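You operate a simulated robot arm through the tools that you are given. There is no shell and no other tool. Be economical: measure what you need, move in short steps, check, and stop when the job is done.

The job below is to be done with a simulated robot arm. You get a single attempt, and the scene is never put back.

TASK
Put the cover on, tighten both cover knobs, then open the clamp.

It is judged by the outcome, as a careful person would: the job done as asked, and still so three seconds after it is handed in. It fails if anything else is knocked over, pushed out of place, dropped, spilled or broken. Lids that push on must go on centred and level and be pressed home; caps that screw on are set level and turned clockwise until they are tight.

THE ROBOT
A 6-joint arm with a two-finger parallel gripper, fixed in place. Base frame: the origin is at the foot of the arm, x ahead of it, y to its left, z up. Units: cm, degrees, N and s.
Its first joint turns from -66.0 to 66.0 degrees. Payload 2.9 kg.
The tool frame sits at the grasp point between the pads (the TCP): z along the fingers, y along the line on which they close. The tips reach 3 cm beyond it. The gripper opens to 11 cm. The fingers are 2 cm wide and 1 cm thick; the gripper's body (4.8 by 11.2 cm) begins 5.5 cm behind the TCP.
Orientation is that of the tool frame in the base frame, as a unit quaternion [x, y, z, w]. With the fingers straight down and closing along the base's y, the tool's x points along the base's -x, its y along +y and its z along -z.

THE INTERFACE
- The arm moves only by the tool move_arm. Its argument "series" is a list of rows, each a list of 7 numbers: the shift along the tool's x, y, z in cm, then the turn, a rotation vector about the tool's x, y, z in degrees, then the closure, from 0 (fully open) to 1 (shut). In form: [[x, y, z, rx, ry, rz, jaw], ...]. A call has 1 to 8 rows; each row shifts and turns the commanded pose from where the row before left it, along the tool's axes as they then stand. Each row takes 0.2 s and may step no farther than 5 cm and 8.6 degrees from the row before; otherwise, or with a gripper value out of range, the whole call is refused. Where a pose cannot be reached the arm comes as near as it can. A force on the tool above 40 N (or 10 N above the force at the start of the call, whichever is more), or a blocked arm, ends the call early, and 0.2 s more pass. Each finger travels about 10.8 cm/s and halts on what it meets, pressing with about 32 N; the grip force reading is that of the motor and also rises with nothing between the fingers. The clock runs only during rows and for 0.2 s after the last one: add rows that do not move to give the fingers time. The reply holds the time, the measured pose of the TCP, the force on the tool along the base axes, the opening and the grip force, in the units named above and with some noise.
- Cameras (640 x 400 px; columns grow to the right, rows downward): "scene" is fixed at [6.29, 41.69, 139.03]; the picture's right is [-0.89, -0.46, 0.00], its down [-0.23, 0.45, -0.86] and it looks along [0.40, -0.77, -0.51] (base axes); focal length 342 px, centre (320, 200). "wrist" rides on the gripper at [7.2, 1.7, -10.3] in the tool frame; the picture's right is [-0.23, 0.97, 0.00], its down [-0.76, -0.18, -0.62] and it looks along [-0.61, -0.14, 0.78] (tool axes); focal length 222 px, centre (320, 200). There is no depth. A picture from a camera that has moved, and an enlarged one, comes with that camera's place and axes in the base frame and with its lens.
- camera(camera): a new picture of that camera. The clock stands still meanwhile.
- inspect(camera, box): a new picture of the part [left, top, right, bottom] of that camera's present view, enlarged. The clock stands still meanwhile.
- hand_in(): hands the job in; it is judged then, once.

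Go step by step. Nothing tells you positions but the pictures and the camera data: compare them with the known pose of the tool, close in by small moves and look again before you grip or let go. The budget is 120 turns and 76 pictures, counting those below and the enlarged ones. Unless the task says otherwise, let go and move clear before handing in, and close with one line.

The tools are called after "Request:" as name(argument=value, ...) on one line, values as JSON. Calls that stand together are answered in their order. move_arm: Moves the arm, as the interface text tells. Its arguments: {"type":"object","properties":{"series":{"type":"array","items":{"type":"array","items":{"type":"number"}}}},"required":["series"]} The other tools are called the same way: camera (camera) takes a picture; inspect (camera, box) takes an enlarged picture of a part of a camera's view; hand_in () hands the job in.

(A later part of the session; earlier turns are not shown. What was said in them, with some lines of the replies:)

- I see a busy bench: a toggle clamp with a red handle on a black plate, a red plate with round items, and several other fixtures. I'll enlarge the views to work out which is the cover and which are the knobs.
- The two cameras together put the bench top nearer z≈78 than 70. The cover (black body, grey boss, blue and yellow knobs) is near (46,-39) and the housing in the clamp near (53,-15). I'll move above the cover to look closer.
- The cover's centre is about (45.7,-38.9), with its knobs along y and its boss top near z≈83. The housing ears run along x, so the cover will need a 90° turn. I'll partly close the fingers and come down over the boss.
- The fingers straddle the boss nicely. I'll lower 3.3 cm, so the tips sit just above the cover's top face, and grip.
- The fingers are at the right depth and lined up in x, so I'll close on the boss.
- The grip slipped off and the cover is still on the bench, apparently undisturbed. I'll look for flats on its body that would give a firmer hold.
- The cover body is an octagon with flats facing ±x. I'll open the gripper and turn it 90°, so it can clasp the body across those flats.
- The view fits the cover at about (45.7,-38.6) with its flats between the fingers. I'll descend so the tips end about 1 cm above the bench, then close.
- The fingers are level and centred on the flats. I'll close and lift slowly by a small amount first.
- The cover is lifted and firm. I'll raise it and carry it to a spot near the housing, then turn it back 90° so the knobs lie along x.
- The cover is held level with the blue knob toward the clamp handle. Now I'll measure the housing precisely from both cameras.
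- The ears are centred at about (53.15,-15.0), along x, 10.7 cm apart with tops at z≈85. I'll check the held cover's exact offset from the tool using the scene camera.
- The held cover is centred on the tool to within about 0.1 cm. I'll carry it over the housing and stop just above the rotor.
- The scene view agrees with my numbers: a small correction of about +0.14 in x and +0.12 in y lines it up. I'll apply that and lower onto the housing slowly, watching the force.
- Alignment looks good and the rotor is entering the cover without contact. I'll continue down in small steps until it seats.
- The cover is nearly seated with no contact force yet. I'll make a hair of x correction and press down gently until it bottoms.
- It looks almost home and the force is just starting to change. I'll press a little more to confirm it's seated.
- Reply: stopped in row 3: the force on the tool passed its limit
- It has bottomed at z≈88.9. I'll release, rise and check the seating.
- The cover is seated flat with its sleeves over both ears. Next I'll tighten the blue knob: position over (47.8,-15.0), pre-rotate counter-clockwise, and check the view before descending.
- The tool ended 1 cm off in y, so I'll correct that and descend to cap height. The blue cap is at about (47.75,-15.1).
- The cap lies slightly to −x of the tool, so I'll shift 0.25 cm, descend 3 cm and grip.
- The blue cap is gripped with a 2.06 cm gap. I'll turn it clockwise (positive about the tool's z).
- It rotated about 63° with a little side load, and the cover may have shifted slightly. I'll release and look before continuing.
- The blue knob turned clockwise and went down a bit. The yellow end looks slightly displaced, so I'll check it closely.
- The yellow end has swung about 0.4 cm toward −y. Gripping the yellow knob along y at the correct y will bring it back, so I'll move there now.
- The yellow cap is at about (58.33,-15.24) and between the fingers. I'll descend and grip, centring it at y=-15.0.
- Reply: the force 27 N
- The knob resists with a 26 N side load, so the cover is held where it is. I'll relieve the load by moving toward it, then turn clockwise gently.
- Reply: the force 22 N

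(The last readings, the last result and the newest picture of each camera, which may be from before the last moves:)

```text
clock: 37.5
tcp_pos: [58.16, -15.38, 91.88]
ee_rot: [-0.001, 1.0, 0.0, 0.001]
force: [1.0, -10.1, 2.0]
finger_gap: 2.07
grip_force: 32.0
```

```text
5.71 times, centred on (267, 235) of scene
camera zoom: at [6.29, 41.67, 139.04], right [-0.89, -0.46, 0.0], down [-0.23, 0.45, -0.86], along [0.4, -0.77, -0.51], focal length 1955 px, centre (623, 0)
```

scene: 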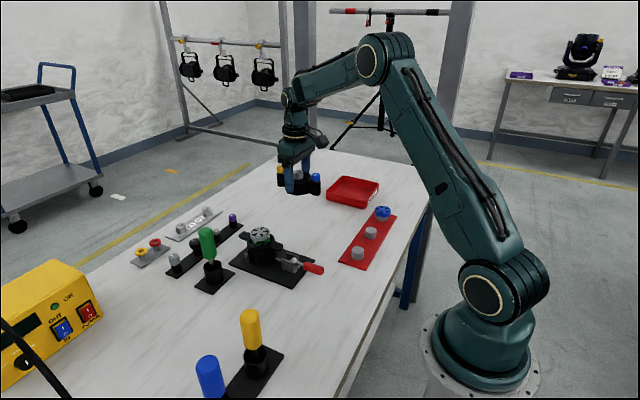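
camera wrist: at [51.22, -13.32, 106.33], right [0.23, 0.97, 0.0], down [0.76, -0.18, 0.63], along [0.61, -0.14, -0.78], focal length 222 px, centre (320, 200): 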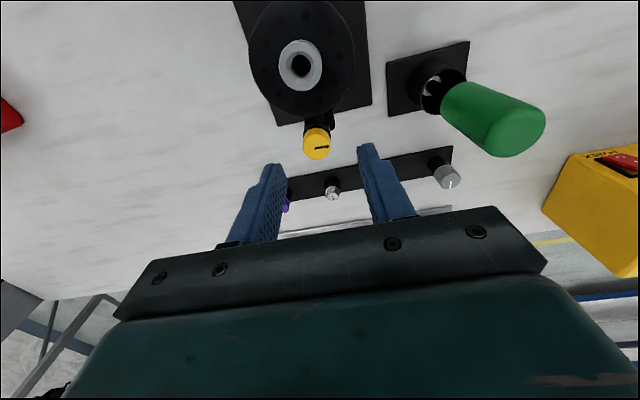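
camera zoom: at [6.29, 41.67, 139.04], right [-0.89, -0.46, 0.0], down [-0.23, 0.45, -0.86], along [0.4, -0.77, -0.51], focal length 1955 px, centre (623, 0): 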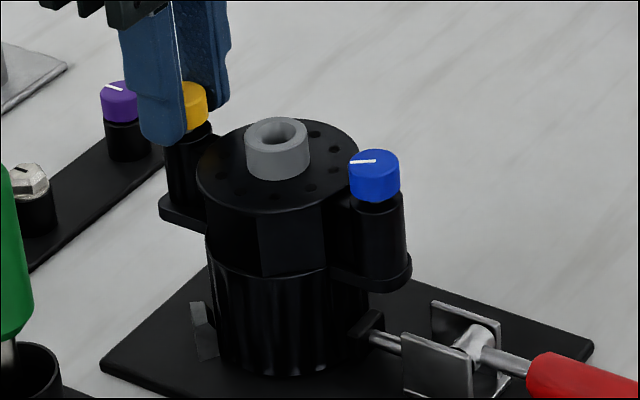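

Request:
move_arm(series=[[0, -0.08, 0, 0, 0, 4, 1], [0, 0, 0, 0, 0, 8.5, 1], [0, 0, 0, 0, 0, 8.5, 1], [0, 0, 0, 0, 0, 8.5, 1], [0, 0, 0, 0, 0, 8.5, 1], [0, 0, 0, 0, 0, 8.5, 1], [0, 0, 0, 0, 0, 8.5, 1], [0, 0, 0, 0, 0, 8.5, 1]])

Request:
move_arm(series=[[0, 0, 0, 0, 0, 0, 0.9], [0, 0, 0, 0, 0, 0, 0.6], [0, 0, 0, 0, 0, 0, 0.55], [0, 0, -3, 0, 0, 0, 0.55], [0, 0, -3, 0, 0, 0, 0.55], [0, 0, 0, 0, 0, 0, 0.55]])

Request:
inspect(camera="scene", box=[219, 200, 315, 270])

Request:
camera(camera="wrist")

```text
clock: 39.3
tcp_pos: [58.35, -15.37, 91.71]
ee_rot: [0.526, 0.851, 0.001, 0.002]
force: [3.9, 20.1, 1.6]
finger_gap: 2.08
grip_force: 31.9
```

```text
clock: 40.7
tcp_pos: [58.13, -15.48, 97.84]
ee_rot: [0.526, 0.85, 0.0, 0.0]
force: [0.2, 0.1, 0.4]
finger_gap: 4.96
grip_force: 0.1
```

```text
5.71 times, centred on (267, 235) of scene
camera zoom: at [6.29, 41.69, 139.03], right [-0.89, -0.46, 0.0], down [-0.23, 0.45, -0.86], along [0.4, -0.77, -0.51], focal length 1955 px, centre (623, 0)
```

zoom: 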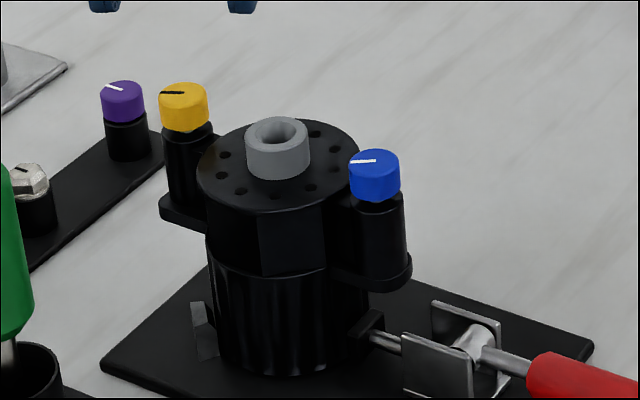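

```text
31 pictures are left
camera wrist: at [56.6, -8.22, 108.16], right [0.97, 0.23, 0.0], down [0.18, -0.76, 0.62], along [0.15, -0.61, -0.78], focal length 222 px, centre (320, 200)
```

wrist: 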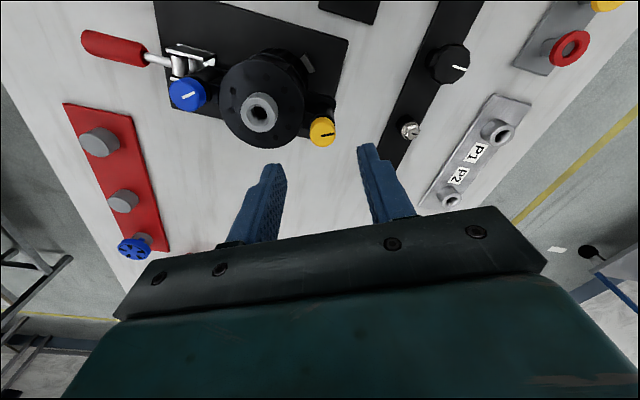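

The yellow knob turned too. I'll look closely from the wrist camera to see how the sleeves sit on the ears.

Request:
inspect(camera="wrist", box=[150, 40, 350, 160])

Request:
inspect(camera="scene", box=[237, 208, 293, 248])

```text
3.20 times, centred on (250, 100) of wrist
camera zoom: at [56.6, -8.22, 108.16], right [0.97, 0.23, 0.0], down [0.18, -0.76, 0.62], along [0.15, -0.61, -0.78], focal length 711 px, centre (544, 520)
```

zoom: 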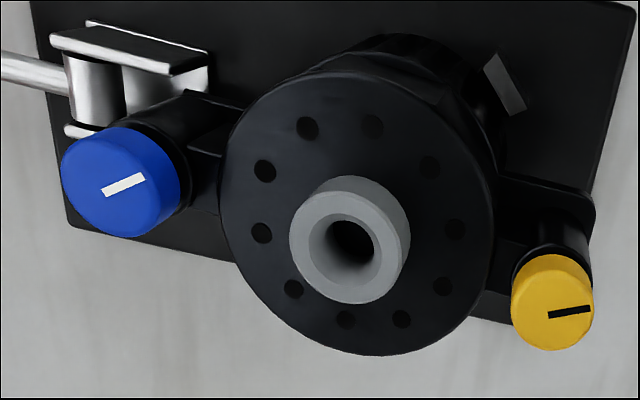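

```text
10.00 times, centred on (265, 228) of scene
camera zoom: at [6.29, 41.69, 139.03], right [-0.89, -0.46, 0.0], down [-0.23, 0.45, -0.86], along [0.4, -0.77, -0.51], focal length 3422 px, centre (870, -80)
```

zoom: 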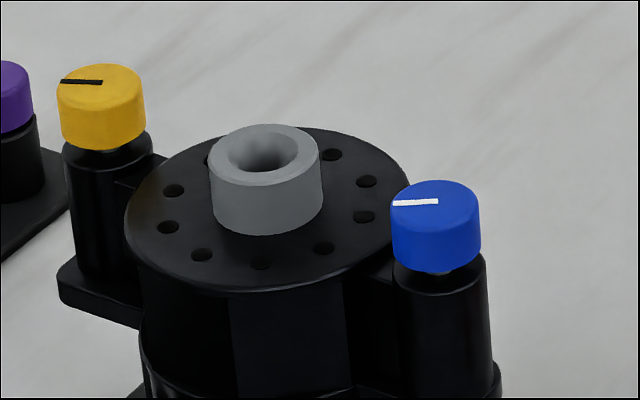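

The knobs follow the gripper 1:1, and the cover has only taken up about 2° of play. I'll continue on the yellow knob from the present angle with the axis better centred, and see how far it goes down.

Request:
move_arm(series=[[0.18, 0.31, 2, 0, 0, 0, 0.55], [0, 0, 2, 0, 0, 0, 0.55], [0, 0, 2, 0, 0, 0, 0.55], [0, 0, 0, 0, 0, 0, 0.65], [0, 0, 0, 0, 0, 0, 0.75], [0, 0, 0, 0, 0, 0, 1], [0, 0, 0, 0, 0, 0, 1], [0, 0, 0, 0, 0, 0, 1]])

Request:
move_arm(series=[[0, 0, 0, 0, 0, 8.5, 1], [0, 0, 0, 0, 0, 8.5, 1], [0, 0, 0, 0, 0, 8.5, 1], [0, 0, 0, 0, 0, 8.5, 1], [0, 0, 0, 0, 0, 8.5, 1], [0, 0, 0, 0, 0, 8.5, 1], [0, 0, 0, 0, 0, 8.5, 1], [0, 0, 0, 0, 0, 8.5, 1]])

```text
clock: 42.5
tcp_pos: [58.34, -15.24, 91.79]
ee_rot: [0.527, 0.85, 0.0, 0.001]
force: [-4.0, -2.1, 0.0]
finger_gap: 2.05
grip_force: 31.8
```

```text
clock: 44.3
tcp_pos: [58.38, -15.17, 91.75]
ee_rot: [0.913, 0.409, 0.001, 0.002]
force: [1.5, -6.8, -11.0]
finger_gap: 2.05
grip_force: 31.6
```

Lateral force is small now and the knob pulls the tool down, so it's screwing in. I'll keep turning, following down slightly.

Request:
move_arm(series=[[0, 0, 0.05, 0, 0, 8.5, 1], [0, 0, 0.02, 0, 0, 8.5, 1], [0, 0, 0.02, 0, 0, 8.5, 1], [0, 0, 0.02, 0, 0, 8.5, 1], [0, 0, 0.02, 0, 0, 8.5, 1], [0, 0, 0.02, 0, 0, 8.5, 1], [0, 0, 0.02, 0, 0, 8.5, 1], [0, 0, 0.02, 0, 0, 8.5, 1]])

```text
clock: 46.0
tcp_pos: [58.65, -15.38, 91.56]
ee_rot: [0.997, -0.074, -0.008, 0.006]
force: [2.8, 11.2, -1.4]
finger_gap: 2.05
grip_force: 31.8
out of reach, approached as far as the arm can: row 7, 8
stopped in row 8: the force on the tool passed its limit (the readings are from after the stop); the commanded pose is now the measured one
```

The wrist reached its limit at about +186°. I'll release, lift and look at the progress.

Request:
move_arm(series=[[0, 0, 0, 0, 0, 0, 0.9], [0, 0, 0, 0, 0, 0, 0.6], [0, 0, 0, 0, 0, 0, 0.55], [0, 0, -2.5, 0, 0, -8.5, 0.55], [0, 0, -2.5, 0, 0, -8.5, 0.55], [0, 0, 0, 0, 0, -8.5, 0.55], [0, 0, 0, 0, 0, -8.5, 0.55], [0, 0, 0, 0, 0, -8.5, 0.55]])

Request:
inspect(camera="scene", box=[237, 208, 293, 248])

```text
clock: 47.8
tcp_pos: [58.74, -15.51, 96.67]
ee_rot: [0.957, 0.291, -0.009, 0.004]
force: [-1.0, -0.3, -0.3]
finger_gap: 4.96
grip_force: 0.1
```

```text
10.00 times, centred on (265, 228) of scene
camera zoom: at [6.29, 41.69, 139.03], right [-0.89, -0.46, 0.0], down [-0.23, 0.45, -0.86], along [0.4, -0.77, -0.51], focal length 3422 px, centre (870, -80)
```

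zoom: 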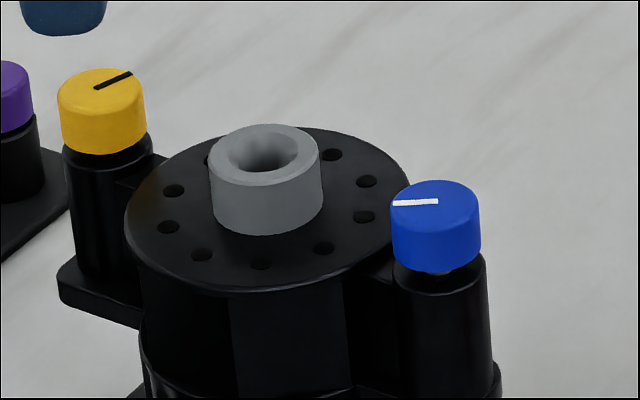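

The yellow cap has come down and is nearly home. I'll level the tool and wind back to grip again.

Request:
move_arm(series=[[0, 0, 0, 0.1, 1.1, 0, 0.55], [0, 0, 0, 0, 0, -8.5, 0.55], [0, 0, 0, 0, 0, -8.5, 0.55], [0, 0, 0, 0, 0, -8.5, 0.55], [0, 0, 0, 0, 0, -8.5, 0.55], [0, 0, 0, 0, 0, -8.5, 0.55], [0, 0, 0, 0, 0, -8.5, 0.55], [0, 0, 0, 0, 0, -8.5, 0.55]])

Request:
move_arm(series=[[0, 0, 0, 0, 0, -8.5, 0.55], [0, 0, 0, 0, 0, -8.5, 0.55], [0, 0, 0, 0, 0, -8.5, 0.55], [0, 0, 0, 0, 0, -8.5, 0.55], [0, 0, 0, 0, 0, -8.5, 0.55], [0, 0, 0, 0, 0, -8.5, 0.55], [0, 0, 0, 0, 0, -8.5, 0.55], [0, 0, 0, 0, 0, 0, 0.55]])

```text
clock: 49.6
tcp_pos: [58.66, -15.53, 96.63]
ee_rot: [0.686, 0.728, -0.001, -0.001]
force: [-0.1, 0.0, -1.2]
finger_gap: 4.92
grip_force: 0.1
```

```text
clock: 51.4
tcp_pos: [58.6, -15.62, 96.58]
ee_rot: [0.234, 0.972, -0.001, -0.001]
force: [0.2, -0.3, 0.9]
finger_gap: 4.97
grip_force: 0.1
```

Request:
move_arm(series=[[0.36, 0.27, 2, 0, 0, 0, 0.55], [0, 0, 2, 0, 0, 0, 0.55], [0, 0, 1, 0, 0, 0, 0.55], [0, 0, 0, 0, 0, 0, 0.65], [0, 0, 0, 0, 0, 0, 0.75], [0, 0, 0, 0, 0, 0, 1], [0, 0, 0, 0, 0, 0, 1], [0, 0, 0, 0, 0, 0, 1]])

Request:
move_arm(series=[[0, 0, 0, 0, 0, 8.5, 1], [0, 0, 0, 0, 0, 8.5, 1], [0, 0, 0, 0, 0, 8.5, 1], [0, 0, 0, 0, 0, 8.5, 1], [0, 0, 0, 0, 0, 8.5, 1], [0, 0, 0, 0, 0, 8.5, 1], [0, 0, 0, 0, 0, 8.5, 1], [0, 0, 0, 0, 0, 8.5, 1]])

```text
clock: 53.2
tcp_pos: [58.37, -15.31, 91.77]
ee_rot: [0.238, 0.971, -0.001, -0.001]
force: [-7.8, -14.7, 0.0]
finger_gap: 2.06
grip_force: 32.4
```

```text
clock: 55.0
tcp_pos: [58.38, -15.27, 91.73]
ee_rot: [0.74, 0.672, -0.001, -0.001]
force: [-18.8, -16.2, 0.0]
finger_gap: 2.03
grip_force: 31.4
```

Request:
move_arm(series=[[-0.11, -0.09, 0, 0, 0, 8.5, 1], [0, 0, 0, 0, 0, 8.5, 1], [0, 0, 0, 0, 0, 8.5, 1], [0, 0, 0, 0, 0, 8.5, 1], [0, 0, 0, 0, 0, 8.5, 1], [0, 0, 0, 0, 0, 8.5, 1], [0, 0, 0, 0, 0, 8.5, 1], [0, 0, 0, 0, 0, 8.5, 1]])

Request:
inspect(camera="scene", box=[237, 208, 293, 248])

```text
clock: 56.8
tcp_pos: [58.46, -15.35, 91.56]
ee_rot: [0.989, 0.145, 0.001, -0.001]
force: [-3.8, -11.3, -7.1]
finger_gap: 2.06
grip_force: 32.0
```

```text
10.00 times, centred on (265, 228) of scene
camera zoom: at [6.3, 41.66, 139.04], right [-0.89, -0.46, 0.0], down [-0.23, 0.45, -0.86], along [0.4, -0.77, -0.51], focal length 3422 px, centre (870, -80)
```

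zoom: 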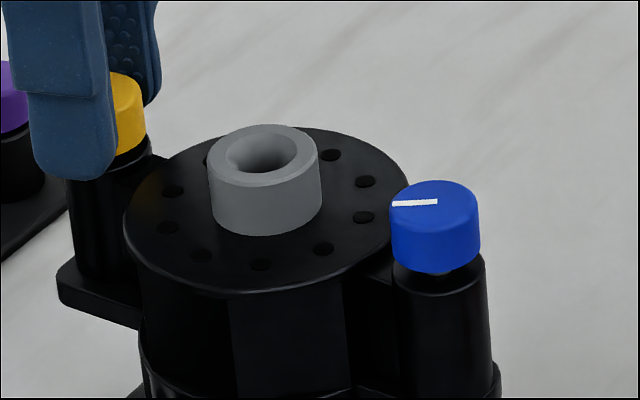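

Request:
move_arm(series=[[0, 0, 0, 0, 0, 0, 0.6], [0, 0, 0, 0, 0, 0, 0.55], [0, 0, -2, 0, 0, -8.5, 0.55], [0, 0, -2, 0, 0, -8.5, 0.55], [0, 0, 0, 0, 0, -8.5, 0.55], [0, 0, 0, 0, 0, -8.5, 0.55], [0, 0, 0, 0, 0, -8.5, 0.55], [0, 0, 0, 0, 0, -8.5, 0.55]])

Request:
inspect(camera="scene", box=[237, 208, 293, 248])

Request:
move_arm(series=[[0, 0, 0, 0, 0, -8.5, 0.55], [0, 0, 0, 0, 0, -8.5, 0.55], [0, 0, 0, 0, 0, -8.5, 0.55], [0, 0, 0, 0, 0, -8.5, 0.55], [0, 0, 0, 0, 0, -8.5, 0.55], [0, 0, 0, 0, 0, -8.5, 0.55], [0, 0, 0, 0, 0, -8.5, 0.55], [0, 0, 0, 0, 0, -8.5, 0.55]])

Request:
move_arm(series=[[0, 0, 0, 0, 0, -8.5, 0.55], [0, 0, 0, 0, 0, -8.5, 0.55], [0, 0, 0, 0, 0, -8.5, 0.55], [0, 0, 0, 0, 0, -8.5, 0.55], [0, 0, 0, 0, 0, -8.5, 0.55], [0, 0, 0, 0, 0, -8.5, 0.55], [0, 0, 0, 0, 0, -8.5, 0.55], [0, 0, 0, 0, 0, 0, 0.55]])

```text
clock: 58.6
tcp_pos: [58.49, -15.26, 95.58]
ee_rot: [0.83, 0.558, 0.0, 0.0]
force: [0.4, 0.0, -0.1]
finger_gap: 4.96
grip_force: 0.0
```

```text
10.00 times, centred on (265, 228) of scene
camera zoom: at [6.29, 41.69, 139.03], right [-0.89, -0.46, 0.0], down [-0.23, 0.45, -0.86], along [0.4, -0.77, -0.51], focal length 3422 px, centre (870, -80)
```

zoom: 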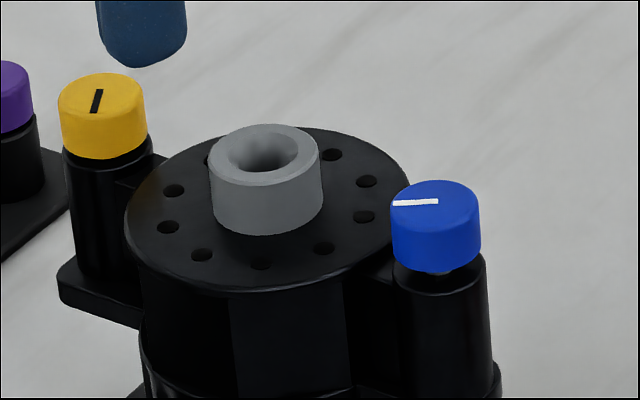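

```text
clock: 60.4
tcp_pos: [58.37, -15.26, 95.79]
ee_rot: [0.376, 0.927, 0.0, -0.001]
force: [-0.9, 0.1, -0.5]
finger_gap: 4.96
grip_force: 0.0
```

```text
clock: 62.2
tcp_pos: [58.53, -15.27, 95.67]
ee_rot: [-0.133, 0.991, 0.0, 0.0]
force: [0.2, -0.2, -0.1]
finger_gap: 4.95
grip_force: 0.1
```

The yellow cap keeps going down. Gripping again and turning on.

Request:
move_arm(series=[[0, 0, 2, 0, 0, 0, 0.55], [0, 0, 2.1, 0, 0, 0, 0.55], [0, 0, 0, 0, 0, 0, 0.7], [0, 0, 0, 0, 0, 0, 1], [0, 0, 0, 0, 0, 0, 1], [0, 0, 0, 0, 0, 0, 1], [0, 0, 0, 0, 0, 8.5, 1], [0, 0, 0, 0, 0, 8.5, 1]])

Request:
move_arm(series=[[0, 0, 0, 0, 0, 8.5, 1], [0, 0, 0, 0, 0, 8.5, 1], [0, 0, 0, 0, 0, 8.5, 1], [0, 0, 0, 0, 0, 8.5, 1], [0, 0, 0, 0, 0, 8.5, 1], [0, 0, 0, 0, 0, 8.5, 1], [0, 0, 0, 0, 0, 8.5, 1], [0, 0, 0, 0, 0, 8.5, 1]])

Request:
move_arm(series=[[0, 0, 0, 0, 0, 8.5, 1], [0, 0, 0, 0, 0, 8.5, 1], [0, 0, 0, 0, 0, 8.5, 1], [0, 0, 0, 0, 0, 8.5, 1], [0, 0, 0, 0, 0, 8.5, 1], [0, 0, 0, 0, 0, 8.5, 1], [0, 0, 0, 0, 0, 8.5, 1], [0, 0, 0, 0, 0, 8.5, 1]])

```text
clock: 64.0
tcp_pos: [58.54, -15.39, 91.46]
ee_rot: [0.016, 1.0, 0.0, 0.0]
force: [3.4, -0.2, -2.7]
finger_gap: 2.09
grip_force: 32.2
```

```text
clock: 65.8
tcp_pos: [58.37, -15.36, 91.62]
ee_rot: [0.574, 0.819, -0.001, 0.0]
force: [-4.6, -3.4, -0.2]
finger_gap: 2.06
grip_force: 32.1
```

```text
clock: 67.6
tcp_pos: [58.45, -15.28, 91.54]
ee_rot: [0.933, 0.359, 0.0, 0.0]
force: [2.1, -0.6, -0.7]
finger_gap: 2.03
grip_force: 32.6
```

Well centred now. A few more degrees to the wrist limit, then I'll look.

Request:
move_arm(series=[[0, 0, 0, 0, 0, 8.5, 1], [0, 0, 0, 0, 0, 8.5, 1], [0, 0, 0, 0, 0, 8.5, 1], [0, 0, 0, 0, 0, 8.5, 1], [0, 0, 0, 0, 0, 0, 0.6], [0, 0, 0, 0, 0, 0, 0.55], [0, 0, -2, 0, 0, -8.5, 0.55], [0, 0, -2, 0, 0, -8.5, 0.55]])

Request:
inspect(camera="scene", box=[237, 208, 293, 248])

```text
clock: 69.4
tcp_pos: [58.36, -15.21, 95.33]
ee_rot: [0.975, 0.22, -0.001, -0.001]
force: [-0.7, -0.5, -0.4]
finger_gap: 4.94
grip_force: 0.1
```

```text
10.00 times, centred on (265, 228) of scene
camera zoom: at [6.29, 41.69, 139.03], right [-0.89, -0.46, 0.0], down [-0.23, 0.45, -0.86], along [0.4, -0.77, -0.5], focal length 3422 px, centre (870, -80)
```

zoom: 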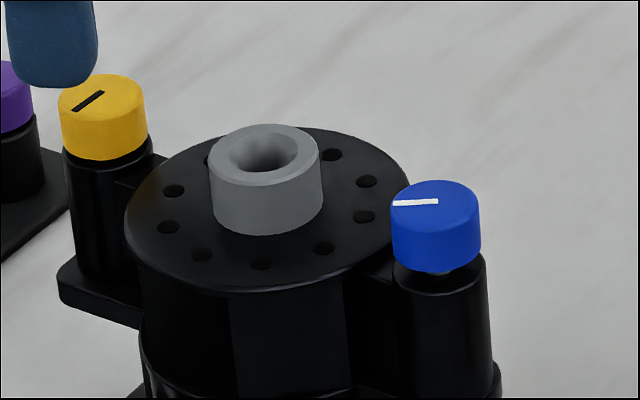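

The yellow mark advanced only about 40° during that last 190° sweep, so the pads slipped on a tight knob: yellow is tight. I'll wind back and go to the blue knob.

Request:
move_arm(series=[[0, 0, 0, 0, 0, -8.5, 0.55], [0, 0, 0, 0, 0, -8.5, 0.55], [0, 0, 0, 0, 0, -8.5, 0.55], [0, 0, 0, 0, 0, -8.5, 0.55], [0, 0, 0, 0, 0, -8.5, 0.55], [0, 0, 0, 0, 0, -8.5, 0.55], [0, 0, 0, 0, 0, -8.5, 0.55], [0, 0, 0, 0, 0, -8.5, 0.55]])

Request:
move_arm(series=[[0, 0, 0, 0, 0, -8.5, 0.55], [0, 0, 0, 0, 0, -8.5, 0.55], [0, 0, 0, 0, 0, -8.5, 0.55], [0, 0, 0, 0, 0, -8.5, 0.55], [0, 0, 0, 0, 0, -8.5, 0.55], [0, 0, 0, 0, 0, -8.5, 0.55], [0, 0, 0, 0, 0, -8.5, 0.55], [0, 0, 0, 0, 0, -8.5, 0.55]])

Request:
move_arm(series=[[0, 0, 0, 0, 0, -6.5, 0.55], [0, 0, 0, 0, 0, -6.5, 0.55], [0, 0, 0, 0, 0, -6, 0.55], [0, 0, 0, 0, 0, 0, 0.55]])

```text
clock: 71.2
tcp_pos: [58.56, -15.41, 95.6]
ee_rot: [0.686, 0.728, 0.0, 0.0]
force: [-0.4, -0.9, 0.0]
finger_gap: 4.94
grip_force: 0.1
```

```text
clock: 73.0
tcp_pos: [58.47, -15.35, 95.59]
ee_rot: [0.161, 0.987, 0.0, -0.001]
force: [-0.1, 0.4, 1.0]
finger_gap: 4.95
grip_force: 0.0
```

```text
clock: 74.0
tcp_pos: [58.44, -15.32, 95.43]
ee_rot: [-0.003, 1.0, 0.0, -0.001]
force: [-0.1, 0.6, 0.9]
finger_gap: 4.97
grip_force: 0.1
```

Request:
move_arm(series=[[3.56, 0.17, 0, 0, 0, 0, 0.55], [3.56, 0.17, 0, 0, 0, 0, 0.55], [3.56, 0.18, 0, 0, 0, 0, 0.55], [0, 0, 0, 0, 0, 0, 0.55]])

Request:
camera(camera="wrist")

```text
clock: 75.0
tcp_pos: [47.9, -14.89, 95.53]
ee_rot: [-0.002, 1.0, -0.001, 0.001]
force: [0.3, 0.7, 0.2]
finger_gap: 4.94
grip_force: 0.0
```

```text
24 pictures are left
camera wrist: at [40.78, -13.1, 105.96], right [0.22, 0.97, 0.0], down [0.76, -0.17, 0.62], along [0.61, -0.14, -0.78], focal length 222 px, centre (320, 200)
```

wrist: 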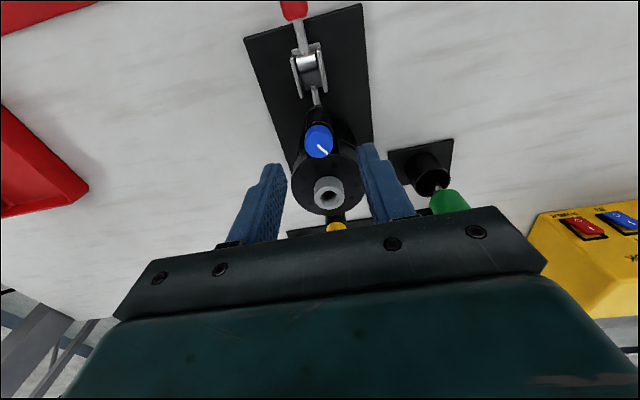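

The blue cap is right under the tool. I'll descend, grip and turn clockwise.

Request:
move_arm(series=[[0, 0, 2, 0, 0, 0, 0.55], [0, 0, 1.8, 0, 0, 0, 0.55], [0, 0, 0, 0, 0, 0, 0.7], [0, 0, 0, 0, 0, 0, 1], [0, 0, 0, 0, 0, 0, 1], [0, 0, 0, 0, 0, 0, 1]])

Request:
move_arm(series=[[0, 0, 0, 0, 0, 8.5, 1], [0, 0, 0, 0, 0, 8.5, 1], [0, 0, 0, 0, 0, 8.5, 1], [0, 0, 0, 0, 0, 8.5, 1], [0, 0, 0, 0, 0, 8.5, 1], [0, 0, 0, 0, 0, 8.5, 1], [0, 0, 0, 0, 0, 8.5, 1], [0, 0, 0, 0, 0, 8.5, 1]])

```text
clock: 76.4
tcp_pos: [47.89, -14.84, 91.68]
ee_rot: [-0.003, 1.0, -0.001, -0.001]
force: [-0.9, 0.1, 0.6]
finger_gap: 2.03
grip_force: 32.6
```

```text
clock: 78.2
tcp_pos: [47.63, -14.92, 91.67]
ee_rot: [0.559, 0.829, -0.001, -0.001]
force: [-0.2, -19.8, -8.2]
finger_gap: 2.05
grip_force: 32.2
```

Request:
move_arm(series=[[-0.09, -0.04, 0.05, 0, 0, 8.5, 1], [0, 0, 0.02, 0, 0, 8.5, 1], [0, 0, 0, 0, 0, 8.5, 1], [0, 0, 0, 0, 0, 8.5, 1], [0, 0, 0, 0, 0, 8.5, 1], [0, 0, 0, 0, 0, 8.5, 1], [0, 0, 0, 0, 0, 8.5, 1], [0, 0, 0, 0, 0, 8.5, 1]])

Request:
move_arm(series=[[0, 0, 0, 0, 0, 8.5, 1], [0, 0, 0, 0, 0, 8.5, 1], [0, 0, 0, 0, 0, 8.5, 1], [0, 0, 0, 0, 0, 8.5, 1], [0, 0, 0, 0, 0, 0, 0.6], [0, 0, 0, 0, 0, 0, 0.55], [0, 0, -2, 0, 0, -8.5, 0.55], [0, 0, -2, 0, 0, -8.5, 0.55]])

Request:
inspect(camera="scene", box=[237, 208, 293, 248])

```text
clock: 80.0
tcp_pos: [47.57, -14.99, 91.76]
ee_rot: [0.927, 0.374, -0.003, -0.001]
force: [-20.5, -9.5, -5.0]
finger_gap: 2.04
grip_force: 32.0
```

```text
clock: 81.8
tcp_pos: [47.67, -14.98, 95.72]
ee_rot: [0.972, 0.235, 0.001, 0.0]
force: [0.0, 0.0, 0.1]
finger_gap: 4.94
grip_force: 0.1
```

```text
10.00 times, centred on (265, 228) of scene
camera zoom: at [6.29, 41.69, 139.03], right [-0.89, -0.46, 0.0], down [-0.23, 0.45, -0.86], along [0.4, -0.77, -0.5], focal length 3422 px, centre (870, -80)
```

zoom: 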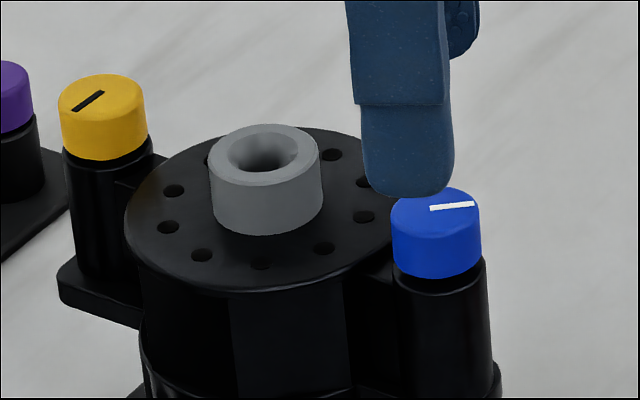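

Blue is down most of the way and needs roughly another third of a turn. Winding back for one more pass.

Request:
move_arm(series=[[0, 0, 0, 0, 0, -8.5, 0.55], [0, 0, 0, 0, 0, -8.5, 0.55], [0, 0, 0, 0, 0, -8.5, 0.55], [0, 0, 0, 0, 0, -8.5, 0.55], [0, 0, 0, 0, 0, -8.5, 0.55], [0, 0, 0, 0, 0, -8.5, 0.55], [0, 0, 0, 0, 0, -8.5, 0.55], [0, 0, 0, 0, 0, -8.5, 0.55]])

Request:
move_arm(series=[[0, 0, 0, 0, 0, -8.5, 0.55], [0, 0, 0, 0, 0, -8.5, 0.55], [0, 0, 0, 0, 0, -8.5, 0.55], [0, 0, 0, 0, 0, -8.5, 0.55], [0, 0, 0, 0, 0, -8.5, 0.55], [0, 0, 0, 0, 0, -8.5, 0.55], [0, 0, 0, 0, 0, -8.5, 0.55], [0, 0, 0, 0, 0, -8.5, 0.55]])

Request:
move_arm(series=[[0, 0, 2, 0, 0, -8.5, 0.55], [0, 0, 2, 0, 0, -8.5, 0.55], [0, 0, 0, 0, 0, 0, 0.55], [0, 0, 0, 0, 0, 0, 0.7], [0, 0, 0, 0, 0, 0, 1], [0, 0, 0, 0, 0, 0, 1], [0, 0, 0, 0, 0, 0, 1]])

```text
clock: 83.6
tcp_pos: [47.75, -14.8, 95.71]
ee_rot: [0.673, 0.74, 0.0, 0.001]
force: [-0.2, -0.4, 0.1]
finger_gap: 4.93
grip_force: 0.0
```

```text
clock: 85.4
tcp_pos: [47.78, -14.9, 95.72]
ee_rot: [0.144, 0.99, 0.0, 0.0]
force: [0.3, -0.3, 0.3]
finger_gap: 4.93
grip_force: 0.0
```

```text
clock: 87.0
tcp_pos: [47.76, -14.93, 91.73]
ee_rot: [-0.001, 1.0, 0.001, 0.0]
force: [-0.1, -0.9, 0.4]
finger_gap: 2.05
grip_force: 32.0
```

Request:
move_arm(series=[[0, 0, 0, 0, 0, 8.5, 1], [0, 0, 0, 0, 0, 8.5, 1], [0, 0, 0, 0, 0, 8.5, 1], [0, 0, 0, 0, 0, 8.5, 1], [0, 0, 0, 0, 0, 8.5, 1], [0, 0, 0, 0, 0, 8.5, 1], [0, 0, 0, 0, 0, 8.5, 1], [0, 0, 0, 0, 0, 8.5, 1]])

Request:
move_arm(series=[[0, 0, 0, 0, 0, 8.5, 1], [0, 0, 0, 0, 0, 8.5, 1], [0, 0, 0, 0, 0, 8.5, 1], [0, 0, 0, 0, 0, 8.5, 1], [0, 0, 0, 0, 0, 8.5, 1], [0, 0, 0, 0, 0, 8.5, 1], [0, 0, 0, 0, 0, 8.5, 1], [0, 0, 0, 0, 0, 8.5, 1]])

Request:
move_arm(series=[[0, 0, 0, 0, 0, 8.5, 1], [0, 0, 0, 0, 0, 8.5, 1], [0, 0, 0, 0, 0, 8.5, 1], [0, 0, 0, 0, 0, 8.5, 1], [0, 0, 0, 0, 0, 0, 0.6], [0, 0, 0, 0, 0, 0, 0.55], [0, 0, -2, 0, 0, -8.5, 0.55], [0, 0, -3, 0, 0, -8.5, 0.55]])

Request:
inspect(camera="scene", box=[237, 208, 293, 248])

```text
clock: 88.8
tcp_pos: [47.73, -15.18, 91.59]
ee_rot: [0.56, 0.828, -0.001, -0.001]
force: [1.1, -13.9, -13.4]
finger_gap: 2.04
grip_force: 31.8
```

```text
clock: 90.6
tcp_pos: [47.66, -14.88, 91.59]
ee_rot: [0.927, 0.376, -0.001, -0.001]
force: [-12.7, -5.3, -9.6]
finger_gap: 2.05
grip_force: 31.9
```

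```text
clock: 92.4
tcp_pos: [47.72, -14.8, 96.59]
ee_rot: [0.972, 0.236, -0.001, 0.0]
force: [-0.2, 0.2, -0.1]
finger_gap: 4.97
grip_force: 0.1
```

```text
10.00 times, centred on (265, 228) of scene
camera zoom: at [6.29, 41.69, 139.03], right [-0.89, -0.46, 0.0], down [-0.23, 0.45, -0.86], along [0.4, -0.77, -0.5], focal length 3422 px, centre (870, -80)
```

zoom: 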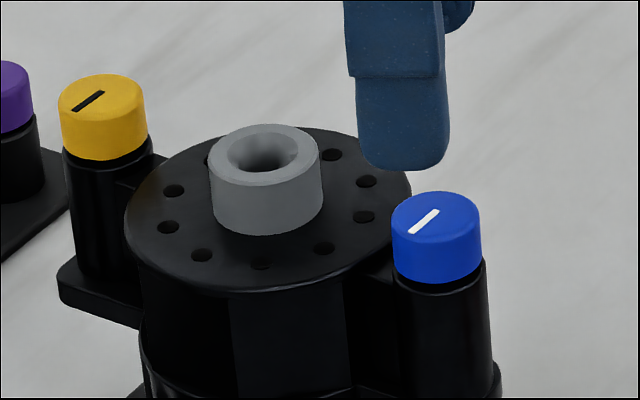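

Both knobs stalled at the same mark direction after about one full turn each, so both are tight. Now I'll study the clamp.

Request:
inspect(camera="scene", box=[255, 238, 335, 288])

Request:
move_arm(series=[[0, 0, -2, 0, 0, -8.5, 0.3], [0, 0, -2, 0, 0, -8.5, 0.3], [0, 0, 0, 0, 0, -8.5, 0.3], [0, 0, 0, 0, 0, -8.5, 0.3], [0, 0, 0, 0, 0, -8.5, 0.3], [0, 0, 0, 0, 0, -8.5, 0.3], [0, 0, 0, 0, 0, -8.5, 0.3], [0, 0, 0, 0, 0, -8.5, 0.3]])

Request:
move_arm(series=[[0, 0, 0, 0, 0, -8.5, 0.3], [0, 0, 0, 0, 0, -8.5, 0.3], [0, 0, 0, 0, 0, -8.5, 0.3], [0, 0, 0, 0, 0, -8.5, 0.3], [0, 0, 0, 0, 0, -8.5, 0.3], [0, 0, 0, 0, 0, -8.5, 0.3], [0, 0, 0, 0, 0, -8.5, 0.3], [0, 0, 0, 0, 0, -8.5, 0.3]])

Request:
move_arm(series=[[0, 0, 0, 0, 0, -8.5, 0.3], [0, 0, 0, 0, 0, -8, 0.3], [4, 0, 0, 0, 0, 0, 0.3], [4, 0, 0, 0, 0, 0, 0.3], [4, 0, 0, 0, 0, 0, 0.3], [0, 0, 0, 0, 0, 0, 0.3]])

Request:
camera(camera="wrist")

```text
8.00 times, centred on (295, 263) of scene
camera zoom: at [6.29, 41.69, 139.03], right [-0.89, -0.46, 0.0], down [-0.23, 0.45, -0.86], along [0.4, -0.77, -0.5], focal length 2737 px, centre (520, -304)
```

zoom: 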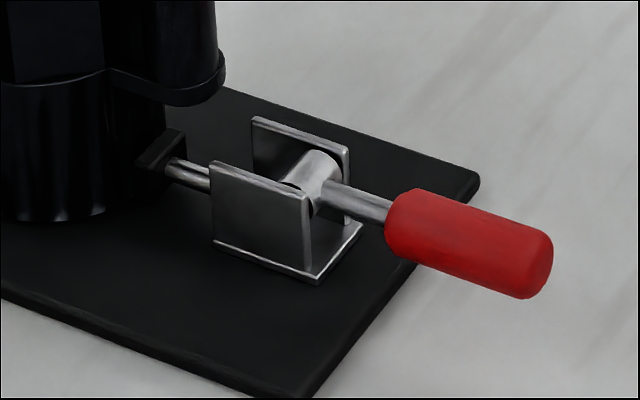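

```text
clock: 94.2
tcp_pos: [47.7, -14.85, 100.74]
ee_rot: [0.673, 0.74, -0.001, -0.001]
force: [0.6, 0.7, 0.1]
finger_gap: 7.7
grip_force: 0.1
```

```text
clock: 96.0
tcp_pos: [47.78, -14.92, 100.73]
ee_rot: [0.144, 0.99, 0.001, -0.001]
force: [-0.4, -0.3, -0.2]
finger_gap: 7.71
grip_force: 0.1
```

```text
clock: 97.4
tcp_pos: [36.03, -14.8, 100.49]
ee_rot: [0.001, 1.0, 0.0, 0.0]
force: [-0.1, -0.1, 0.6]
finger_gap: 7.67
grip_force: 0.1
```

```text
20 pictures are left
camera wrist: at [28.9, -13.04, 110.87], right [0.23, 0.97, 0.0], down [0.76, -0.18, 0.62], along [0.61, -0.14, -0.78], focal length 222 px, centre (320, 200)
```

wrist: 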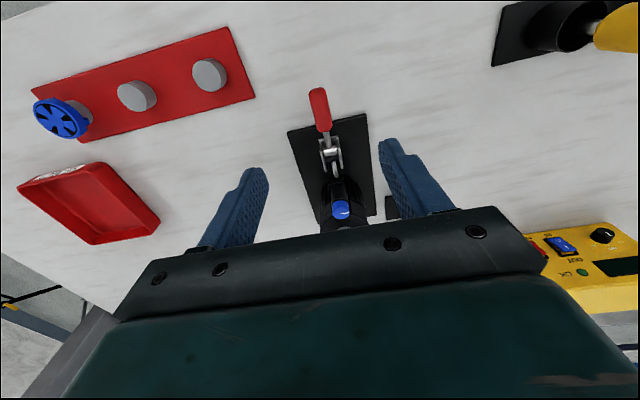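

The handle lies flat toward −x at about (35–40, -15, 81.5), hinged on a pin near (43,-15,82). It should swing up and over, drawing the plunger back. I'll come down above it for a closer look.

Request:
move_arm(series=[[-1, -0.15, 4, 0, 0, 0, 0.5], [0, 0, 4, 0, 0, 0, 0.55], [0, 0, 2, 0, 0, 0, 0.55], [0, 0, 0, 0, 0, 0, 0.55]])

Request:
camera(camera="wrist")

Request:
inspect(camera="scene", box=[255, 228, 351, 288])

```text
clock: 98.4
tcp_pos: [36.85, -15.0, 90.67]
ee_rot: [0.003, 1.0, 0.0, 0.0]
force: [0.4, 0.2, -0.4]
finger_gap: 4.96
grip_force: 0.1
```

```text
19 pictures are left
camera wrist: at [29.74, -13.21, 100.88], right [0.23, 0.97, 0.0], down [0.76, -0.18, 0.62], along [0.61, -0.14, -0.78], focal length 222 px, centre (320, 200)
```

wrist: 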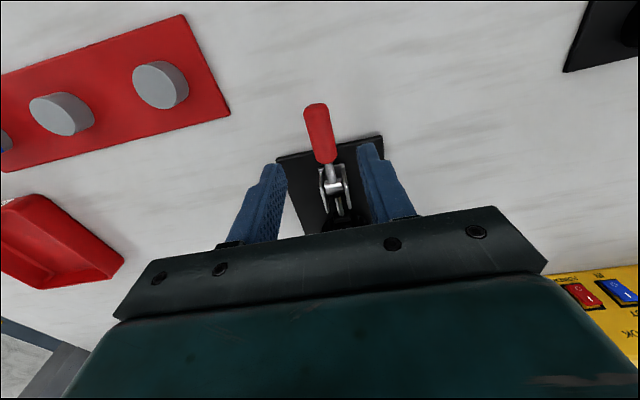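

```text
6.67 times, centred on (303, 258) of scene
camera zoom: at [6.29, 41.69, 139.03], right [-0.89, -0.46, 0.0], down [-0.23, 0.45, -0.86], along [0.4, -0.77, -0.51], focal length 2281 px, centre (433, -187)
```

zoom: 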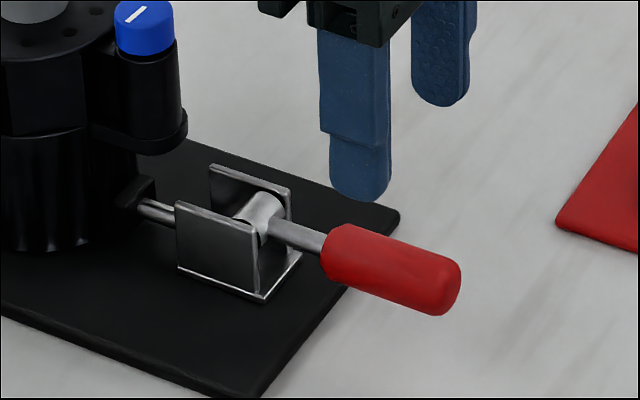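

The handle's axis is at z≈81.7 and y≈-14.9, and the pivot is near (43.0, 81.9). I'll lower the fingers around the handle near x=37 and grip it.

Request:
move_arm(series=[[0, 0.08, 3, 0, 0, 0, 0.55], [0, 0, 3, 0, 0, 0, 0.55], [0, 0, 2, 0, 0, 0, 0.55], [0, 0, 0, 0, 0, 0, 0.65], [0, 0, 0, 0, 0, 0, 1], [0, 0, 0, 0, 0, 0, 1], [0, 0, 0, 0, 0, 0, 1]])

Request:
inspect(camera="scene", box=[255, 228, 351, 288])

```text
clock: 100.0
tcp_pos: [36.71, -14.99, 82.64]
ee_rot: [0.003, 1.0, 0.0, 0.0]
force: [1.8, -0.8, -4.0]
finger_gap: 2.05
grip_force: 44.9
```

```text
6.67 times, centred on (303, 258) of scene
camera zoom: at [6.3, 41.69, 139.03], right [-0.89, -0.46, 0.0], down [-0.23, 0.45, -0.86], along [0.4, -0.77, -0.51], focal length 2281 px, centre (433, -187)
```

zoom: 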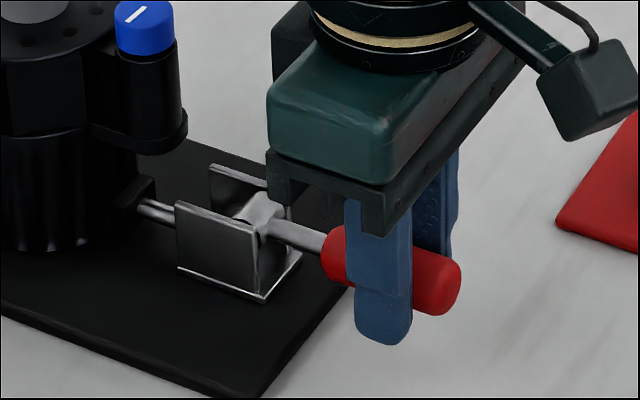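

The handle is gripped. I'll lift it along an arc about the pivot, first 24°.

Request:
move_arm(series=[[-0.03, 0, -0.43, 0, 0, 0, 1], [-0.03, 0, -0.43, 0, 0, 0, 1], [-0.18, 0, -0.85, 0, 0, 0, 1], [-0.3, 0, -0.81, 0, 0, 0, 1], [0, 0, 0, 0, 0, 0, 1]])

Request:
inspect(camera="scene", box=[255, 228, 351, 288])

```text
clock: 101.2
tcp_pos: [37.07, -14.95, 85.22]
ee_rot: [0.003, 1.0, 0.0, -0.004]
force: [-16.2, -10.1, -13.3]
finger_gap: 2.07
grip_force: 44.5
```

```text
6.67 times, centred on (303, 258) of scene
camera zoom: at [6.27, 41.66, 139.04], right [-0.89, -0.46, 0.0], down [-0.23, 0.45, -0.86], along [0.4, -0.77, -0.51], focal length 2281 px, centre (433, -187)
```

zoom: 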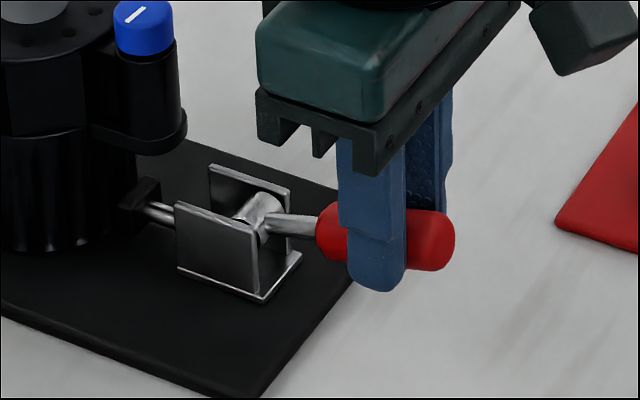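

The handle is swinging up as expected, so I'll continue along the arc.

Request:
move_arm(series=[[-0.3, 0.05, -0.77, 0, 0, 0, 1], [-0.5, 0, -0.7, 0, 0, 0, 1], [-0.6, 0, -0.62, 0, 0, 0, 1], [-0.68, 0, -0.53, 0, 0, 0, 1], [-0.75, 0, -0.43, 0, 0, 0, 1], [0, 0, 0, 0, 0, 0, 1]])

Request:
inspect(camera="scene", box=[255, 218, 351, 278])

```text
clock: 102.6
tcp_pos: [40.21, -14.92, 88.41]
ee_rot: [0.002, 1.0, -0.001, 0.001]
force: [-0.8, 0.5, -0.6]
finger_gap: 0.0
grip_force: 37.8
```

```text
6.67 times, centred on (303, 248) of scene
camera zoom: at [6.29, 41.69, 139.03], right [-0.89, -0.46, 0.0], down [-0.23, 0.45, -0.86], along [0.4, -0.77, -0.51], focal length 2281 px, centre (433, -120)
```

zoom: 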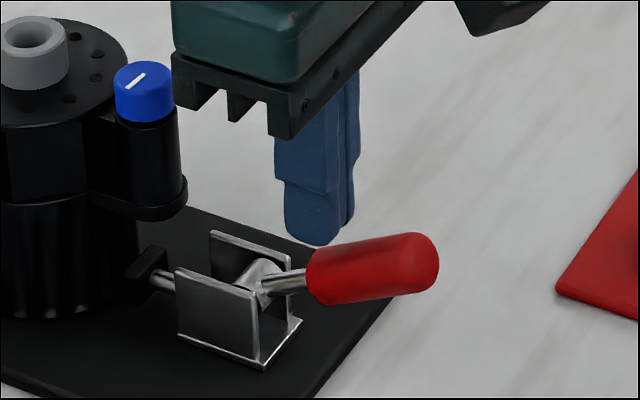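

The grip slipped off with the handle up about 35–40°, and it stays there. I'll go behind it with closed fingers and push it forward and over.

Request:
move_arm(series=[[0, 0, -3.5, 0, 0, 0, 1], [3.6, 0, 0, 0, 0, 0, 1], [3.6, 0, 0, 0, 0, 0, 1], [0, 0, 2.5, 0, 0, 0, 1], [0, 0, 2.5, 0, 0, 0, 1], [0, 0, 0, 0, 0, 0, 1]])

Request:
inspect(camera="scene", box=[255, 218, 351, 278])

```text
clock: 104.0
tcp_pos: [32.95, -14.89, 86.77]
ee_rot: [0.002, 1.0, 0.0, 0.0]
force: [-0.3, -0.2, -0.3]
finger_gap: 0.0
grip_force: 37.6
```

```text
6.67 times, centred on (303, 248) of scene
camera zoom: at [6.29, 41.69, 139.03], right [-0.89, -0.46, 0.0], down [-0.23, 0.45, -0.86], along [0.4, -0.77, -0.51], focal length 2281 px, centre (433, -120)
```

zoom: 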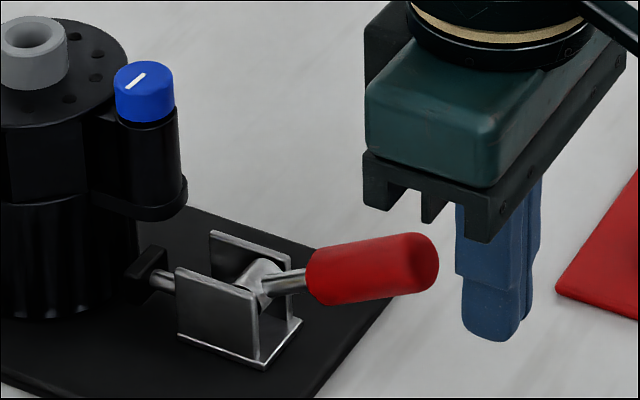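

The fingers are behind the raised handle end. Pushing toward +x in small steps, rising slightly.

Request:
move_arm(series=[[-1, 0, 0, 0, 0, 0, 1], [-1, 0, 0, 0, 0, 0, 1], [-0.8, 0, -0.1, 0, 0, 0, 1], [-0.8, 0, -0.1, 0, 0, 0, 1], [-0.8, 0, -0.2, 0, 0, 0, 1], [-0.8, 0, -0.2, 0, 0, 0, 1], [0, 0, 0, 0, 0, 0, 1]])

Request:
inspect(camera="scene", box=[255, 218, 351, 278])

```text
clock: 105.0
tcp_pos: [35.53, -14.92, 87.0]
ee_rot: [0.005, 1.0, 0.0, -0.01]
force: [-8.7, 0.5, 7.0]
finger_gap: 0.01
grip_force: 37.8
stopped in row 4: the force on the tool passed its limit (the readings are from after the stop); the commanded pose is now the measured one
```

```text
6.67 times, centred on (303, 248) of scene
camera zoom: at [6.26, 41.7, 139.03], right [-0.89, -0.46, 0.0], down [-0.23, 0.45, -0.86], along [0.4, -0.77, -0.5], focal length 2281 px, centre (433, -120)
```

zoom: 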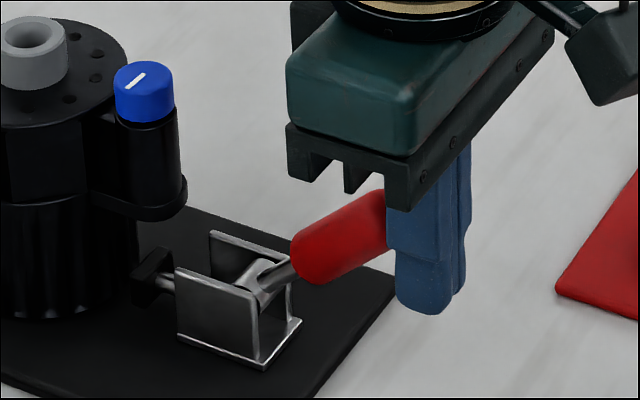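

The handle is at about 45–50° and caught higher on the finger. I'll back off a touch, rise, and push along the arc's tangent instead.

Request:
move_arm(series=[[0.4, 0, 0, 0, 0, 0, 1], [0, 0, -1.5, 0, 0, 0, 1], [-0.6, 0, -0.2, 0, 0, 0, 1], [-0.6, 0, -0.4, 0, 0, 0, 1], [-0.6, 0, -0.4, 0, 0, 0, 1], [-0.6, 0, -0.3, 0, 0, 0, 1], [-0.6, 0, -0.3, 0, 0, 0, 1], [-0.6, 0, -0.2, 0, 0, 0, 1]])

Request:
inspect(camera="scene", box=[255, 218, 351, 278])

```text
clock: 106.8
tcp_pos: [38.84, -14.84, 90.21]
ee_rot: [0.004, 1.0, 0.002, -0.013]
force: [-15.0, 1.0, 1.2]
finger_gap: 0.0
grip_force: 37.6
```

```text
6.67 times, centred on (303, 248) of scene
camera zoom: at [6.25, 41.7, 139.03], right [-0.89, -0.46, 0.0], down [-0.23, 0.45, -0.86], along [0.4, -0.77, -0.5], focal length 2281 px, centre (433, -120)
```

zoom: 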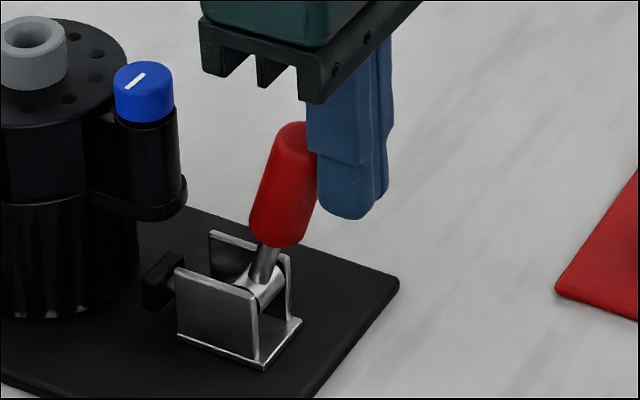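

The handle is at about 75° and the plunger has drawn well back. A little more push to reach its end of travel.

Request:
move_arm(series=[[-0.5, 0, 0, 0, 0, 0, 1], [-0.5, 0, 0, 0, 0, 0, 1], [-0.5, 0, 0, 0, 0, 0, 1], [-0.4, 0, 0, 0, 0, 0, 1], [0, 0, 0, 0, 0, 0, 1]])

Request:
inspect(camera="scene", box=[239, 213, 335, 283])

```text
clock: 107.3
tcp_pos: [38.7, -14.96, 90.08]
ee_rot: [0.007, 1.0, 0.003, -0.019]
force: [-7.4, 0.2, -0.1]
finger_gap: 0.0
grip_force: 38.3
stopped in row 2: the force on the tool passed its limit (the readings are from after the stop); the commanded pose is now the measured one
```

```text
5.71 times, centred on (287, 248) of scene
camera zoom: at [6.27, 41.69, 139.03], right [-0.89, -0.46, 0.0], down [-0.23, 0.45, -0.86], along [0.4, -0.77, -0.5], focal length 1955 px, centre (509, -74)
```

zoom: 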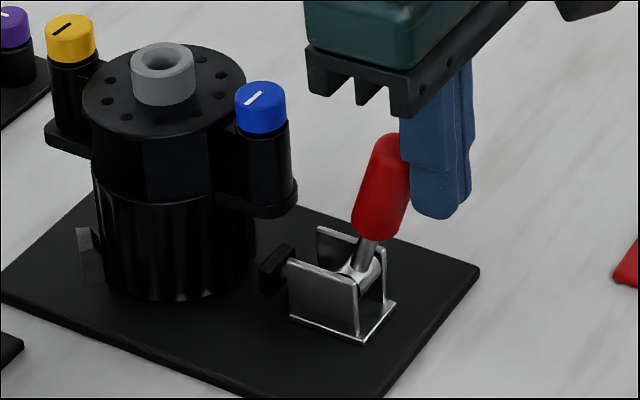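

It's now stopped firmly with the plunger block drawn back against the bracket, so this is the end of travel. I'll back away and check that everything stays put.

Request:
move_arm(series=[[1.5, 0, 0, 0, 0, 0, 1], [2.5, 0, 0, 0, 0, 0, 0.8], [2, 0, -3, 0, 0, 0, 0.5], [0, 0, -4, 0, 0, 0, 0.5], [0, 0, -4, 0, 0, 0, 0.5], [0, 0, 0, 0, 0, 0, 0.5], [0, 0, 0, 0, 0, 0, 0.5]])

Request:
inspect(camera="scene", box=[239, 213, 335, 283])

Request:
camera(camera="wrist")

Request:
camera(camera="scene")

```text
clock: 108.9
tcp_pos: [33.33, -14.97, 101.25]
ee_rot: [0.007, 1.0, 0.003, -0.018]
force: [0.1, 0.1, -0.3]
finger_gap: 5.5
grip_force: 0.0
```

```text
5.71 times, centred on (287, 248) of scene
camera zoom: at [6.29, 41.69, 139.03], right [-0.89, -0.46, 0.0], down [-0.23, 0.45, -0.86], along [0.4, -0.77, -0.51], focal length 1955 px, centre (509, -74)
```

zoom: 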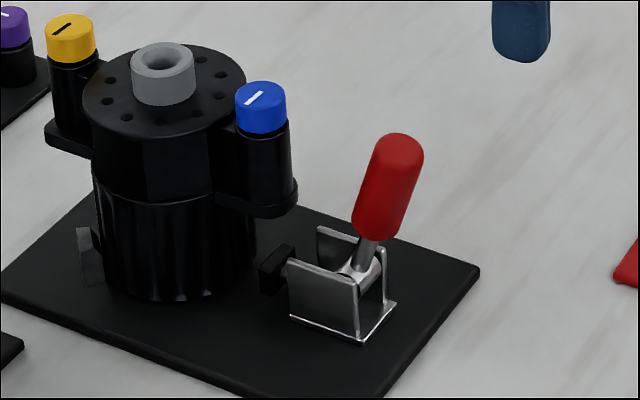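

```text
9 pictures are left
camera wrist: at [26.65, -13.21, 111.94], right [0.24, 0.97, 0.0], down [0.78, -0.19, 0.59], along [0.58, -0.15, -0.8], focal length 222 px, centre (320, 200)
```

wrist: 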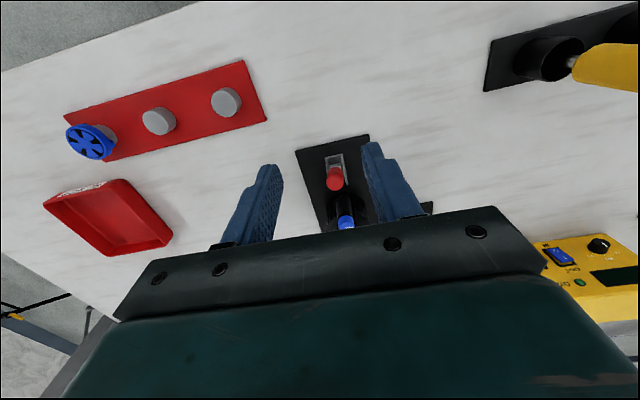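

```text
8 pictures are left
```

scene: 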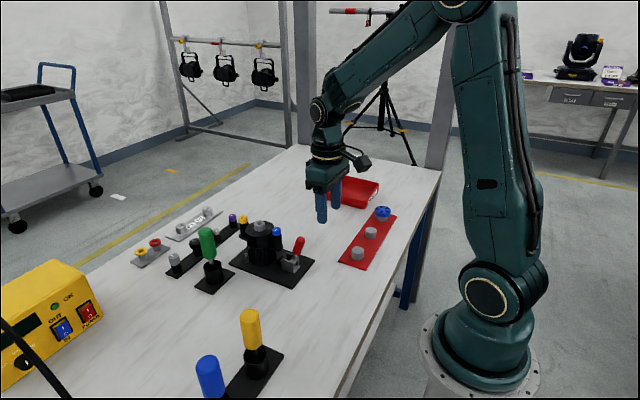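

The cover is seated, both knobs are tight with marks aligned, and the clamp handle is up and staying there with its plunger clear of the housing. Nothing else has moved, and the arm is clear.

Request:
hand_in()

```text
The job is handed in.
```

The cover is on, both cover knobs are tight, and the clamp is open; I've handed the job in. The cover sits about 2° off square on the housing, from play taken up when I first turned the blue knob.
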